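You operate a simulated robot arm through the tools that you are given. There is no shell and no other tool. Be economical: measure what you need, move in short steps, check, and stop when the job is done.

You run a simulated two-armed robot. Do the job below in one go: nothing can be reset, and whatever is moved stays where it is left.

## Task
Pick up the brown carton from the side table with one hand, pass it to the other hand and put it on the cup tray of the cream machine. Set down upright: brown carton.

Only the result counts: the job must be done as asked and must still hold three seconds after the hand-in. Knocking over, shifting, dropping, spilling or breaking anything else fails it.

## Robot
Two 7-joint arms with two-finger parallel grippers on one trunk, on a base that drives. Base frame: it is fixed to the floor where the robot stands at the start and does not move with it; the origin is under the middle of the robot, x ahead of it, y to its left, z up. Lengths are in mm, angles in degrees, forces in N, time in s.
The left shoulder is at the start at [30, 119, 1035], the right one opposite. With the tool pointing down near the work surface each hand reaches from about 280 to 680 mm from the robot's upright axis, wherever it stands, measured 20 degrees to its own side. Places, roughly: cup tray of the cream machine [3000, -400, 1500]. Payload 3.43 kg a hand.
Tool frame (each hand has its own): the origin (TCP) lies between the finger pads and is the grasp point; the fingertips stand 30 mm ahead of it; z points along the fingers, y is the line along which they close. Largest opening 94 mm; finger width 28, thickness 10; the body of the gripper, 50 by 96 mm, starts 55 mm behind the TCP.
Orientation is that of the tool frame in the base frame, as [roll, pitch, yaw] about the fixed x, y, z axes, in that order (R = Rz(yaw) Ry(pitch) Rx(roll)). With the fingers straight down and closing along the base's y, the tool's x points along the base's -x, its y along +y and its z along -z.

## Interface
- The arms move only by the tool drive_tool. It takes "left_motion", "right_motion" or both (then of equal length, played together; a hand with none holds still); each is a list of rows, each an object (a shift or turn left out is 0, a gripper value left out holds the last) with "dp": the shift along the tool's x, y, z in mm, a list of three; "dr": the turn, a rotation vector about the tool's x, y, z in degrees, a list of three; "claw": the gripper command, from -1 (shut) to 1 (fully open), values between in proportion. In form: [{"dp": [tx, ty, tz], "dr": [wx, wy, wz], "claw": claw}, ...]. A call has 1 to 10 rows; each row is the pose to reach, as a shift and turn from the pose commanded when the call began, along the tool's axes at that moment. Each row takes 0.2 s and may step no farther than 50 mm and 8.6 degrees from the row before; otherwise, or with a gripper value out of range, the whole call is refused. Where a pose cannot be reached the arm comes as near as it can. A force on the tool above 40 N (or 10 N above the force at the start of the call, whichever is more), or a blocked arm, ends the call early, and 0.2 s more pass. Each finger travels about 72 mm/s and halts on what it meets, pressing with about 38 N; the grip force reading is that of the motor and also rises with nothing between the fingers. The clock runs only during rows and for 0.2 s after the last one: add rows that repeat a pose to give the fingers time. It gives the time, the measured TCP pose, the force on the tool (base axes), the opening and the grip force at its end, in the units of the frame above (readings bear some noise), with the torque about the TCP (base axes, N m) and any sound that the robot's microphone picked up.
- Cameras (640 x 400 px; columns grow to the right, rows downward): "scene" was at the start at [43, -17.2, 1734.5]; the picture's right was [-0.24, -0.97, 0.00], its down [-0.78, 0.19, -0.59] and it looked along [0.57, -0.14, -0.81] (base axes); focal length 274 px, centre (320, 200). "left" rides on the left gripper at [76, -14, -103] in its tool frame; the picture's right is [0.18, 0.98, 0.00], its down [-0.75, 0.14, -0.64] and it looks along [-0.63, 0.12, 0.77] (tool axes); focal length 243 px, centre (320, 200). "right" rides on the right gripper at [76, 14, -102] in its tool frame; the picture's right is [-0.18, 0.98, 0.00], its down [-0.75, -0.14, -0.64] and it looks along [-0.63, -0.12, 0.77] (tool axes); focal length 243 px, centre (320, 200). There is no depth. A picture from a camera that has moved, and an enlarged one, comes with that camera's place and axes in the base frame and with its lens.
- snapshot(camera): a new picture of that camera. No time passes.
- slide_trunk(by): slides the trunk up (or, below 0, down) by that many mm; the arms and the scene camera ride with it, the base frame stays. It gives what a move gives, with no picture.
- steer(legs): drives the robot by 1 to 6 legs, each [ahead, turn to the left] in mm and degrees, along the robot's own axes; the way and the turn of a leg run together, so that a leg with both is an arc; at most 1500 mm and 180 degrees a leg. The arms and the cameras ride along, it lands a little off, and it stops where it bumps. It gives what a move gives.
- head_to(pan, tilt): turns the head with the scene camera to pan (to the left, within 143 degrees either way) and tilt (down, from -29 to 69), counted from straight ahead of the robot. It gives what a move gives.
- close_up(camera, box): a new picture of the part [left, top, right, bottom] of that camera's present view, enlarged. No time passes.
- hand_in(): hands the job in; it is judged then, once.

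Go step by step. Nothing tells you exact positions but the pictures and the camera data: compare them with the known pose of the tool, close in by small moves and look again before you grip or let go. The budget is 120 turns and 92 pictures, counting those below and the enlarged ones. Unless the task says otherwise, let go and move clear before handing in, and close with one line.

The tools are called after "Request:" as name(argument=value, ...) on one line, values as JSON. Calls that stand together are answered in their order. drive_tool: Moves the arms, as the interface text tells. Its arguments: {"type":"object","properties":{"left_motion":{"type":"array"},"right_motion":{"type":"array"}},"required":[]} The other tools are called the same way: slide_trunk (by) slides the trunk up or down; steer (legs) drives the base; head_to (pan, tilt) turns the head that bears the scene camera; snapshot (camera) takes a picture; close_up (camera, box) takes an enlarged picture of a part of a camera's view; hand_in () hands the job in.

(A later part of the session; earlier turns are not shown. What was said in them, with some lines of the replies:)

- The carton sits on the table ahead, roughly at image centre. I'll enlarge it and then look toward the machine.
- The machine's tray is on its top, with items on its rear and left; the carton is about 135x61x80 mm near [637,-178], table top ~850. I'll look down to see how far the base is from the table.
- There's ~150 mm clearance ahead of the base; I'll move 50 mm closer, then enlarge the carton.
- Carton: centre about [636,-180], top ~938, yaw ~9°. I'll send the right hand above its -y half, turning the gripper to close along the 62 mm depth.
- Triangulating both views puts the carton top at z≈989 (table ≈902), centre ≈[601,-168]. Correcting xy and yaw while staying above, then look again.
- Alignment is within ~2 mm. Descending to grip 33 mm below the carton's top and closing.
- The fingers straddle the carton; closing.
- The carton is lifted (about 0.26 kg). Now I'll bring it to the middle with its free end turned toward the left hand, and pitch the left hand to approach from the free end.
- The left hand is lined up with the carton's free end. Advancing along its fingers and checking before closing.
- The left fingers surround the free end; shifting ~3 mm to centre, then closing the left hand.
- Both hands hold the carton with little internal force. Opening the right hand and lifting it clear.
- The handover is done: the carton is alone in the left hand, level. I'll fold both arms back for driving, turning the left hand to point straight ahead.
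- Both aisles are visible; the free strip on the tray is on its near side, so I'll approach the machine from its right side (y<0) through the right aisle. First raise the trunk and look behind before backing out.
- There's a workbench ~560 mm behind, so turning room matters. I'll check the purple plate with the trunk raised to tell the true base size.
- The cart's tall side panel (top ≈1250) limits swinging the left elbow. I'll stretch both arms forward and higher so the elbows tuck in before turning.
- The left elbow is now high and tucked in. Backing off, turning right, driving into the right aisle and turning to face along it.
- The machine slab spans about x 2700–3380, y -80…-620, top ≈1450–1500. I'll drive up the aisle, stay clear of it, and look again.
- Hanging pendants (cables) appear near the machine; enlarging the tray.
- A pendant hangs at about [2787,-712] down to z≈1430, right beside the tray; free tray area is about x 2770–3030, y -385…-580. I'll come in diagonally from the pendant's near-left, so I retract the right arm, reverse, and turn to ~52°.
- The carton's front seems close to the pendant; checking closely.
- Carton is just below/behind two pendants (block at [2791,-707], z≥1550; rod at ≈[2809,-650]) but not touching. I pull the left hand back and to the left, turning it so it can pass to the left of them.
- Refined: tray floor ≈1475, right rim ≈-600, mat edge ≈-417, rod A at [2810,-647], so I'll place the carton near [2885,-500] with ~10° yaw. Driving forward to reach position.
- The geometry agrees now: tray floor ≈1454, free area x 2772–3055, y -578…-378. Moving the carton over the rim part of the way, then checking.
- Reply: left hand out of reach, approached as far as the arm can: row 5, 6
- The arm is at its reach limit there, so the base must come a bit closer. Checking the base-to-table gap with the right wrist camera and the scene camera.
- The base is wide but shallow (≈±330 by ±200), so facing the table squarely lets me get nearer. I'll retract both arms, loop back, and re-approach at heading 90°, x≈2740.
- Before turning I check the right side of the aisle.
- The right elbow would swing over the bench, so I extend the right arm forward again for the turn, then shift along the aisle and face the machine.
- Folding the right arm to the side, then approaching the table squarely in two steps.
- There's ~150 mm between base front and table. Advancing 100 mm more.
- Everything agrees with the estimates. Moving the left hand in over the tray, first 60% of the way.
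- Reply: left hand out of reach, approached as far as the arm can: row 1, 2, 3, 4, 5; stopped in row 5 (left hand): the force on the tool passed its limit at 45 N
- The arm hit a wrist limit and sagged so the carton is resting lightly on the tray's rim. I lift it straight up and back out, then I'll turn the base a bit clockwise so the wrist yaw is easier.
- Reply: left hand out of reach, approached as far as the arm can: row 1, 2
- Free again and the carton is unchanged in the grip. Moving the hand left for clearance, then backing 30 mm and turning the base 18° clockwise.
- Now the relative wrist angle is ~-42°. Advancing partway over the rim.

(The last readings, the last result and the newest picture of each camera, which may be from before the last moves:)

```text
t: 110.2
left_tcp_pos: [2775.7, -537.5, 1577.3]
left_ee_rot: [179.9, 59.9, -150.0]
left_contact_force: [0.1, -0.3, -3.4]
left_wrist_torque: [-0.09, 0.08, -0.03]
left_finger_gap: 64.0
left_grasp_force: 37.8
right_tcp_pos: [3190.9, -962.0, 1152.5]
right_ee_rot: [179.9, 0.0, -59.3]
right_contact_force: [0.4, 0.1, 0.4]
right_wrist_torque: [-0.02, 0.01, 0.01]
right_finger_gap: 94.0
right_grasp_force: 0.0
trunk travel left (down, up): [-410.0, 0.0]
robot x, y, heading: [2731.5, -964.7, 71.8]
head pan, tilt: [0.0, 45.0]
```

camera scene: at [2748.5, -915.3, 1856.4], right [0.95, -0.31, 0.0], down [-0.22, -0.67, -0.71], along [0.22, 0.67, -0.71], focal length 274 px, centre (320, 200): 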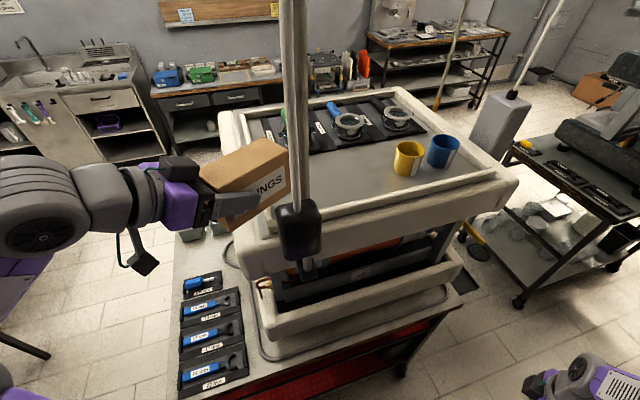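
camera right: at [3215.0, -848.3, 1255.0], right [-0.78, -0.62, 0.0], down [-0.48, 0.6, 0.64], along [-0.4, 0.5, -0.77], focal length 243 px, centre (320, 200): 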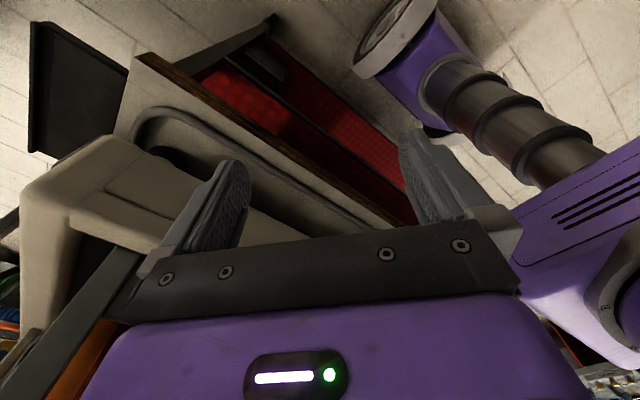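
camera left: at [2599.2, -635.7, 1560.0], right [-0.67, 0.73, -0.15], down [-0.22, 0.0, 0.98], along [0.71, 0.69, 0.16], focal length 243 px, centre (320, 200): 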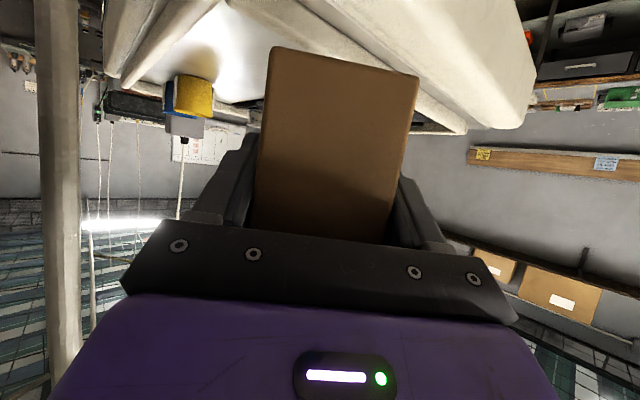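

Request:
drive_tool(left_motion=[{"dp": [-4, 1, 24]}, {"dp": [-7, 2, 48]}, {"dp": [-10.6, 3.5, 72]}, {"dp": [-10.6, 3.5, 72]}])

Request:
close_up(camera="scene", box=[200, 80, 480, 255])

Request:
snapshot(camera="left")

```text
t: 111.2
left_tcp_pos: [2833.0, -501.5, 1549.8]
left_ee_rot: [180.0, 59.9, -150.1]
left_contact_force: [-0.3, 1.5, -3.2]
left_wrist_torque: [-0.05, 0.09, -0.01]
left_finger_gap: 64.2
left_grasp_force: 38.2
right_tcp_pos: [3190.7, -962.6, 1152.2]
right_ee_rot: [179.9, 0.0, -59.3]
right_contact_force: [-0.6, 0.0, -0.4]
right_wrist_torque: [0.0, 0.02, 0.03]
right_finger_gap: 93.7
right_grasp_force: 0.1
trunk travel left (down, up): [-410.0, 0.0]
robot x, y, heading: [2731.9, -962.5, 72.1]
head pan, tilt: [0.0, 45.0]
```

```text
2.29 times, centred on (340, 168) of scene
camera zoom: at [2748.3, -916.2, 1856.4], right [0.95, -0.31, 0.0], down [-0.22, -0.67, -0.71], along [0.22, 0.67, -0.71], focal length 627 px, centre (274, 274)
```

zoom: 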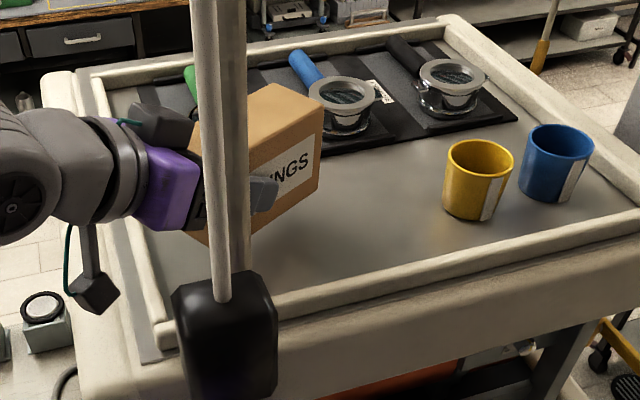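

```text
27 pictures are left
camera left: at [2732.3, -576.7, 1534.8], right [-0.57, 0.81, -0.16], down [-0.22, 0.03, 0.97], along [0.79, 0.59, 0.16], focal length 243 px, centre (320, 200)
```

left: 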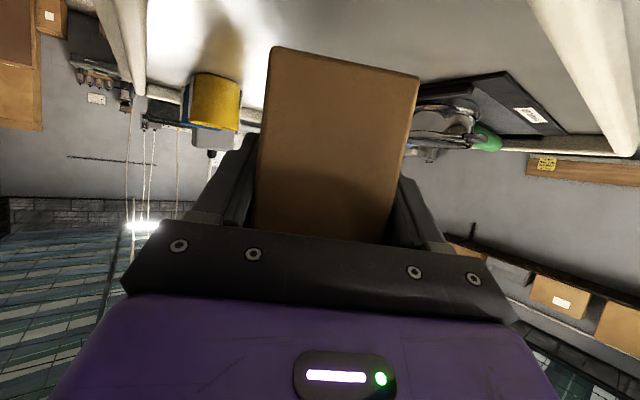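

Clear of everything: carton hovers ~44 mm above the tray. Lowering straight down most of the way and checking.

Request:
drive_tool(left_motion=[{"dp": [10.4, 0, 6]}, {"dp": [20.8, 0, 12]}, {"dp": [29.4, 0, 17]}, {"dp": [29.4, 0, 17]}])

Request:
close_up(camera="scene", box=[200, 80, 480, 255])

Request:
snapshot(camera="left")

```text
t: 112.2
left_tcp_pos: [2834.4, -502.4, 1517.1]
left_ee_rot: [-180.0, 59.9, -150.1]
left_contact_force: [-0.5, 0.0, -3.7]
left_wrist_torque: [-0.08, 0.12, 0.03]
left_finger_gap: 64.1
left_grasp_force: 37.6
right_tcp_pos: [3189.6, -963.7, 1153.5]
right_ee_rot: [-180.0, 0.0, -59.4]
right_contact_force: [0.2, -0.7, 0.2]
right_wrist_torque: [0.0, 0.0, -0.03]
right_finger_gap: 94.1
right_grasp_force: 0.1
trunk travel left (down, up): [-410.0, 0.0]
robot x, y, heading: [2730.1, -968.4, 71.5]
head pan, tilt: [0.0, 45.0]
```

```text
2.29 times, centred on (340, 168) of scene
camera zoom: at [2748.7, -916.2, 1856.4], right [0.95, -0.31, 0.0], down [-0.22, -0.67, -0.71], along [0.22, 0.67, -0.71], focal length 627 px, centre (274, 274)
```

zoom: 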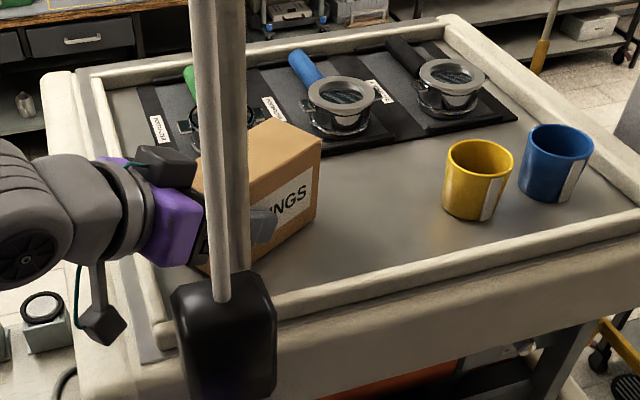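

```text
25 pictures are left
camera left: at [2731.9, -577.2, 1500.9], right [-0.57, 0.81, -0.16], down [-0.22, 0.03, 0.97], along [0.79, 0.59, 0.16], focal length 243 px, centre (320, 200)
```

left: 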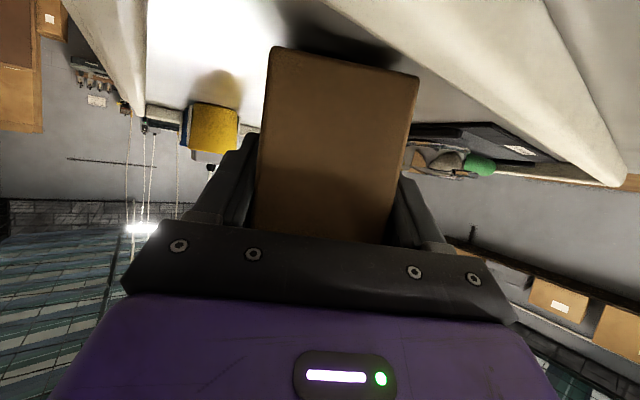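

Slow descent in small steps until contact shows in the force.

Request:
drive_tool(left_motion=[{"dp": [2.6, 0, 1.5]}, {"dp": [5.2, 0, 3]}, {"dp": [6.9, 0, 4]}, {"dp": [6.9, 0, 4]}])

```text
t: 113.2
left_tcp_pos: [2832.7, -502.7, 1510.7]
left_ee_rot: [179.8, 60.2, -150.1]
left_contact_force: [-2.4, 1.9, 10.6]
left_wrist_torque: [0.64, -1.13, 0.16]
left_finger_gap: 64.4
left_grasp_force: 37.8
right_tcp_pos: [3190.5, -962.6, 1154.0]
right_ee_rot: [-179.9, -0.1, -59.3]
right_contact_force: [-0.3, -0.7, 0.5]
right_wrist_torque: [0.01, 0.0, -0.05]
right_finger_gap: 94.0
right_grasp_force: 0.0
trunk travel left (down, up): [-410.0, 0.0]
robot x, y, heading: [2729.4, -967.6, 71.7]
head pan, tilt: [0.0, 45.0]
```

Contact felt at the carton's front lower edge. Looking closely before releasing.

Request:
close_up(camera="scene", box=[250, 110, 390, 200])

Request:
close_up(camera="left", box=[220, 0, 460, 150])

```text
4.44 times, centred on (320, 155) of scene
camera zoom: at [2747.5, -917.0, 1856.6], right [0.95, -0.31, 0.0], down [-0.22, -0.67, -0.71], along [0.22, 0.67, -0.71], focal length 1220 px, centre (320, 400)
```

zoom: 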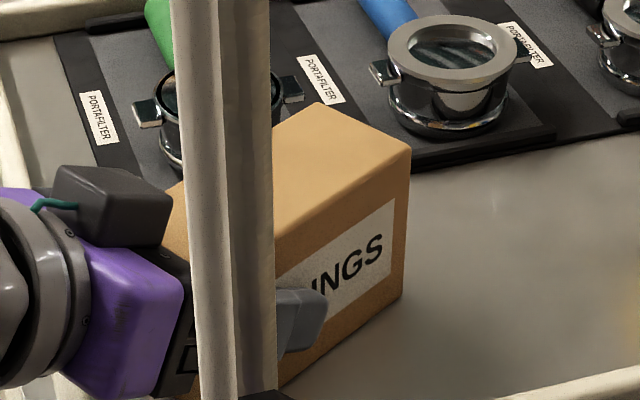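

```text
2.67 times, centred on (340, 75) of left
camera zoom: at [2731.1, -578.2, 1494.1], right [-0.57, 0.81, -0.16], down [-0.23, 0.03, 0.97], along [0.79, 0.59, 0.17], focal length 647 px, centre (267, 533)
```

zoom: 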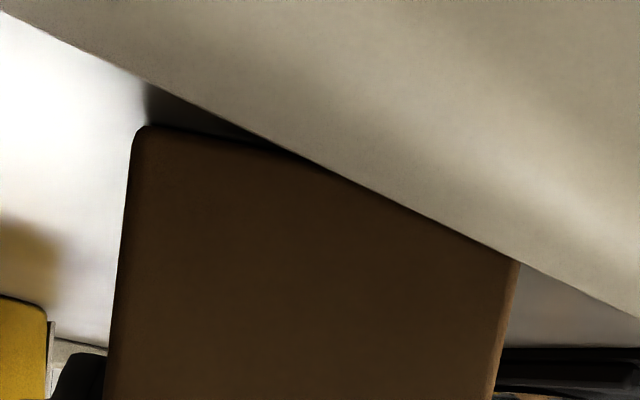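

The carton stands inside the rim, nose slightly low. I'll raise the nose 1° and settle 1.5 mm lower to get flat contact.

Request:
drive_tool(left_motion=[{"dp": [0, 0, 0], "dr": [0, -1, 0]}, {"dp": [1.3, 0, 0.75], "dr": [0, -1, 0]}, {"dp": [1.3, 0, 0.75], "dr": [0, -1, 0]}])

```text
t: 114.0
left_tcp_pos: [2831.6, -503.7, 1510.2]
left_ee_rot: [179.8, 61.4, -150.2]
left_contact_force: [-4.9, 3.3, 31.3]
left_wrist_torque: [-0.55, 1.05, -0.23]
left_finger_gap: 64.4
left_grasp_force: 37.4
right_tcp_pos: [3189.1, -963.9, 1152.4]
right_ee_rot: [-180.0, -0.1, -59.4]
right_contact_force: [0.2, -0.8, -0.6]
right_wrist_torque: [0.0, -0.01, 0.03]
right_finger_gap: 93.8
right_grasp_force: 0.1
trunk travel left (down, up): [-410.0, 0.0]
robot x, y, heading: [2728.2, -968.7, 71.7]
head pan, tilt: [0.0, 45.0]
```

Contact moved to the rear edge, so it's flat in between; easing off slightly (0.5°, 1 mm) and then opening.

Request:
drive_tool(left_motion=[{"dp": [-1, 0, -0.6], "dr": [0, 0.5, 0]}, {"dp": [-1, 0, -0.6], "dr": [0, 0.5, 0]}])

```text
t: 114.6
left_tcp_pos: [2833.3, -504.0, 1509.5]
left_ee_rot: [179.9, 60.6, -150.1]
left_contact_force: [-2.0, 4.9, 26.7]
left_wrist_torque: [-0.23, 0.92, -0.12]
left_finger_gap: 64.3
left_grasp_force: 37.9
right_tcp_pos: [3190.6, -963.0, 1152.6]
right_ee_rot: [-179.9, 0.0, -59.3]
right_contact_force: [0.0, -1.7, -0.4]
right_wrist_torque: [0.0, 0.02, -0.02]
right_finger_gap: 94.1
right_grasp_force: 0.1
trunk travel left (down, up): [-410.0, 0.0]
robot x, y, heading: [2728.2, -970.5, 71.9]
head pan, tilt: [0.0, 45.0]
```

Request:
drive_tool(left_motion=[{"dp": [-1.3, 0, -0.75], "dr": [0, 0.2, 0]}, {"dp": [-1.3, 0, -0.75], "dr": [0, 0.2, 0]}])

```text
t: 115.2
left_tcp_pos: [2832.5, -503.2, 1509.1]
left_ee_rot: [179.9, 60.3, -150.0]
left_contact_force: [-0.1, 3.3, 11.7]
left_wrist_torque: [0.77, -0.92, 0.11]
left_finger_gap: 64.3
left_grasp_force: 38.4
right_tcp_pos: [3190.9, -962.6, 1152.9]
right_ee_rot: [-179.9, 0.0, -59.3]
right_contact_force: [0.2, -0.2, 0.7]
right_wrist_torque: [-0.01, 0.02, -0.02]
right_finger_gap: 93.9
right_grasp_force: 0.0
trunk travel left (down, up): [-410.0, 0.0]
robot x, y, heading: [2727.4, -968.3, 71.8]
head pan, tilt: [0.0, 45.0]
```

Nearly flat with ~12 N. Opening the left hand.

Request:
drive_tool(left_motion=[{"claw": -0.2}, {"claw": 0.3}, {"claw": 0.7}, {"claw": 0.9}, {"claw": 0.9}])

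Request:
close_up(camera="scene", box=[220, 100, 420, 225])

Request:
snapshot(camera="left")

```text
t: 116.4
left_tcp_pos: [2832.7, -503.7, 1509.7]
left_ee_rot: [179.9, 60.2, -150.1]
left_contact_force: [-0.5, -0.3, -0.5]
left_wrist_torque: [0.03, 0.02, -0.01]
left_finger_gap: 89.4
left_grasp_force: 0.0
right_tcp_pos: [3190.4, -963.2, 1153.4]
right_ee_rot: [-180.0, -0.1, -59.3]
right_contact_force: [0.1, -0.4, -0.6]
right_wrist_torque: [0.02, 0.01, 0.0]
right_finger_gap: 94.0
right_grasp_force: 0.0
trunk travel left (down, up): [-410.0, 0.0]
robot x, y, heading: [2733.8, -966.6, 71.5]
head pan, tilt: [0.0, 45.0]
```

```text
3.20 times, centred on (320, 162) of scene
camera zoom: at [2748.7, -916.3, 1856.4], right [0.95, -0.31, 0.0], down [-0.22, -0.67, -0.71], along [0.22, 0.67, -0.71], focal length 878 px, centre (320, 320)
```

zoom: 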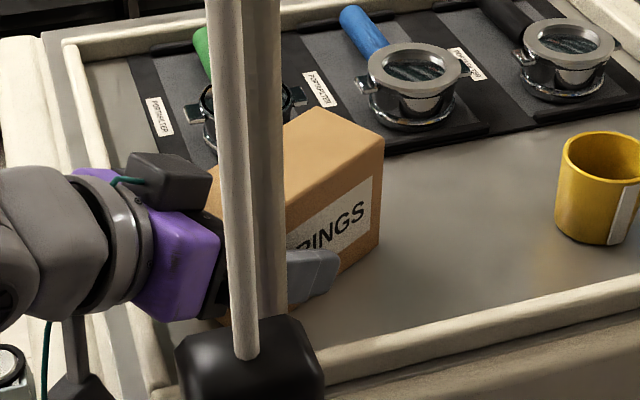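

```text
21 pictures are left
camera left: at [2731.3, -578.0, 1493.5], right [-0.57, 0.81, -0.16], down [-0.23, 0.03, 0.97], along [0.79, 0.59, 0.17], focal length 243 px, centre (320, 200)
```

left: 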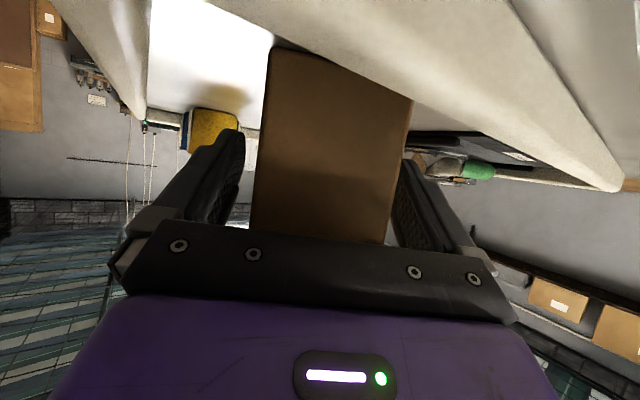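

Released, carton standing freely between the open fingers. Withdrawing straight back along the fingers.

Request:
drive_tool(left_motion=[{"dp": [0, 1, -15], "claw": 1}, {"dp": [0, 1, -35]}, {"dp": [0, 1, -60]}, {"dp": [0, 0, -90]}, {"dp": [0, 0, -120]}, {"dp": [0, 0, -150]}])

Request:
close_up(camera="scene", box=[200, 80, 480, 255])

Request:
snapshot(camera="left")

```text
t: 117.8
left_tcp_pos: [2719.1, -569.6, 1585.0]
left_ee_rot: [179.9, 60.2, -150.2]
left_contact_force: [0.4, 0.3, -0.1]
left_wrist_torque: [-0.01, -0.03, -0.02]
left_finger_gap: 94.1
left_grasp_force: 0.0
right_tcp_pos: [3189.9, -962.4, 1151.8]
right_ee_rot: [-179.9, 0.0, -59.3]
right_contact_force: [0.9, -0.4, -0.3]
right_wrist_torque: [0.03, -0.02, 0.0]
right_finger_gap: 94.0
right_grasp_force: 0.0
trunk travel left (down, up): [-410.0, 0.0]
robot x, y, heading: [2727.7, -966.1, 71.8]
head pan, tilt: [0.0, 45.0]
```

```text
2.29 times, centred on (340, 168) of scene
camera zoom: at [2747.7, -917.1, 1856.5], right [0.95, -0.31, 0.0], down [-0.22, -0.67, -0.71], along [0.22, 0.67, -0.71], focal length 627 px, centre (274, 274)
```

zoom: 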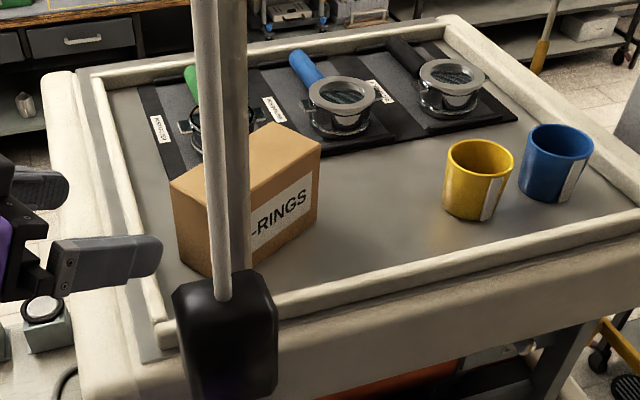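

```text
19 pictures are left
camera left: at [2617.3, -643.5, 1568.1], right [-0.57, 0.81, -0.16], down [-0.23, 0.03, 0.97], along [0.79, 0.59, 0.17], focal length 243 px, centre (320, 200)
```

left: 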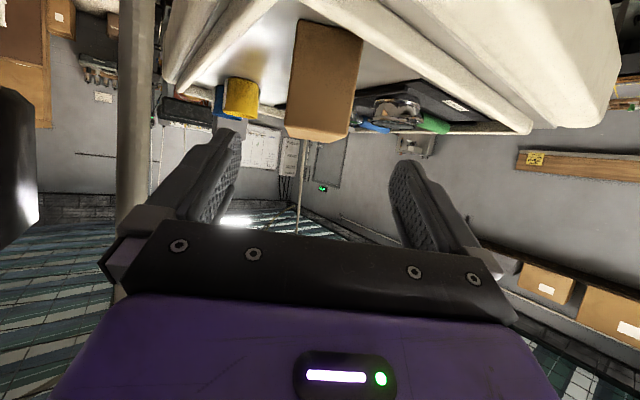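

The carton stands upright and flat inside the tray rim. The cups, portafilters and pendants look undisturbed, and both hands are clear, so I'm handing in.

Request:
hand_in()

```text
The job is handed in.
```

The brown carton was picked up with the right hand, passed to the left, and set upright on the cream machine's cup tray. On the way in, the carton briefly pressed on the tray rim (about 45 N) and was lifted off; I saw nothing moved by it.
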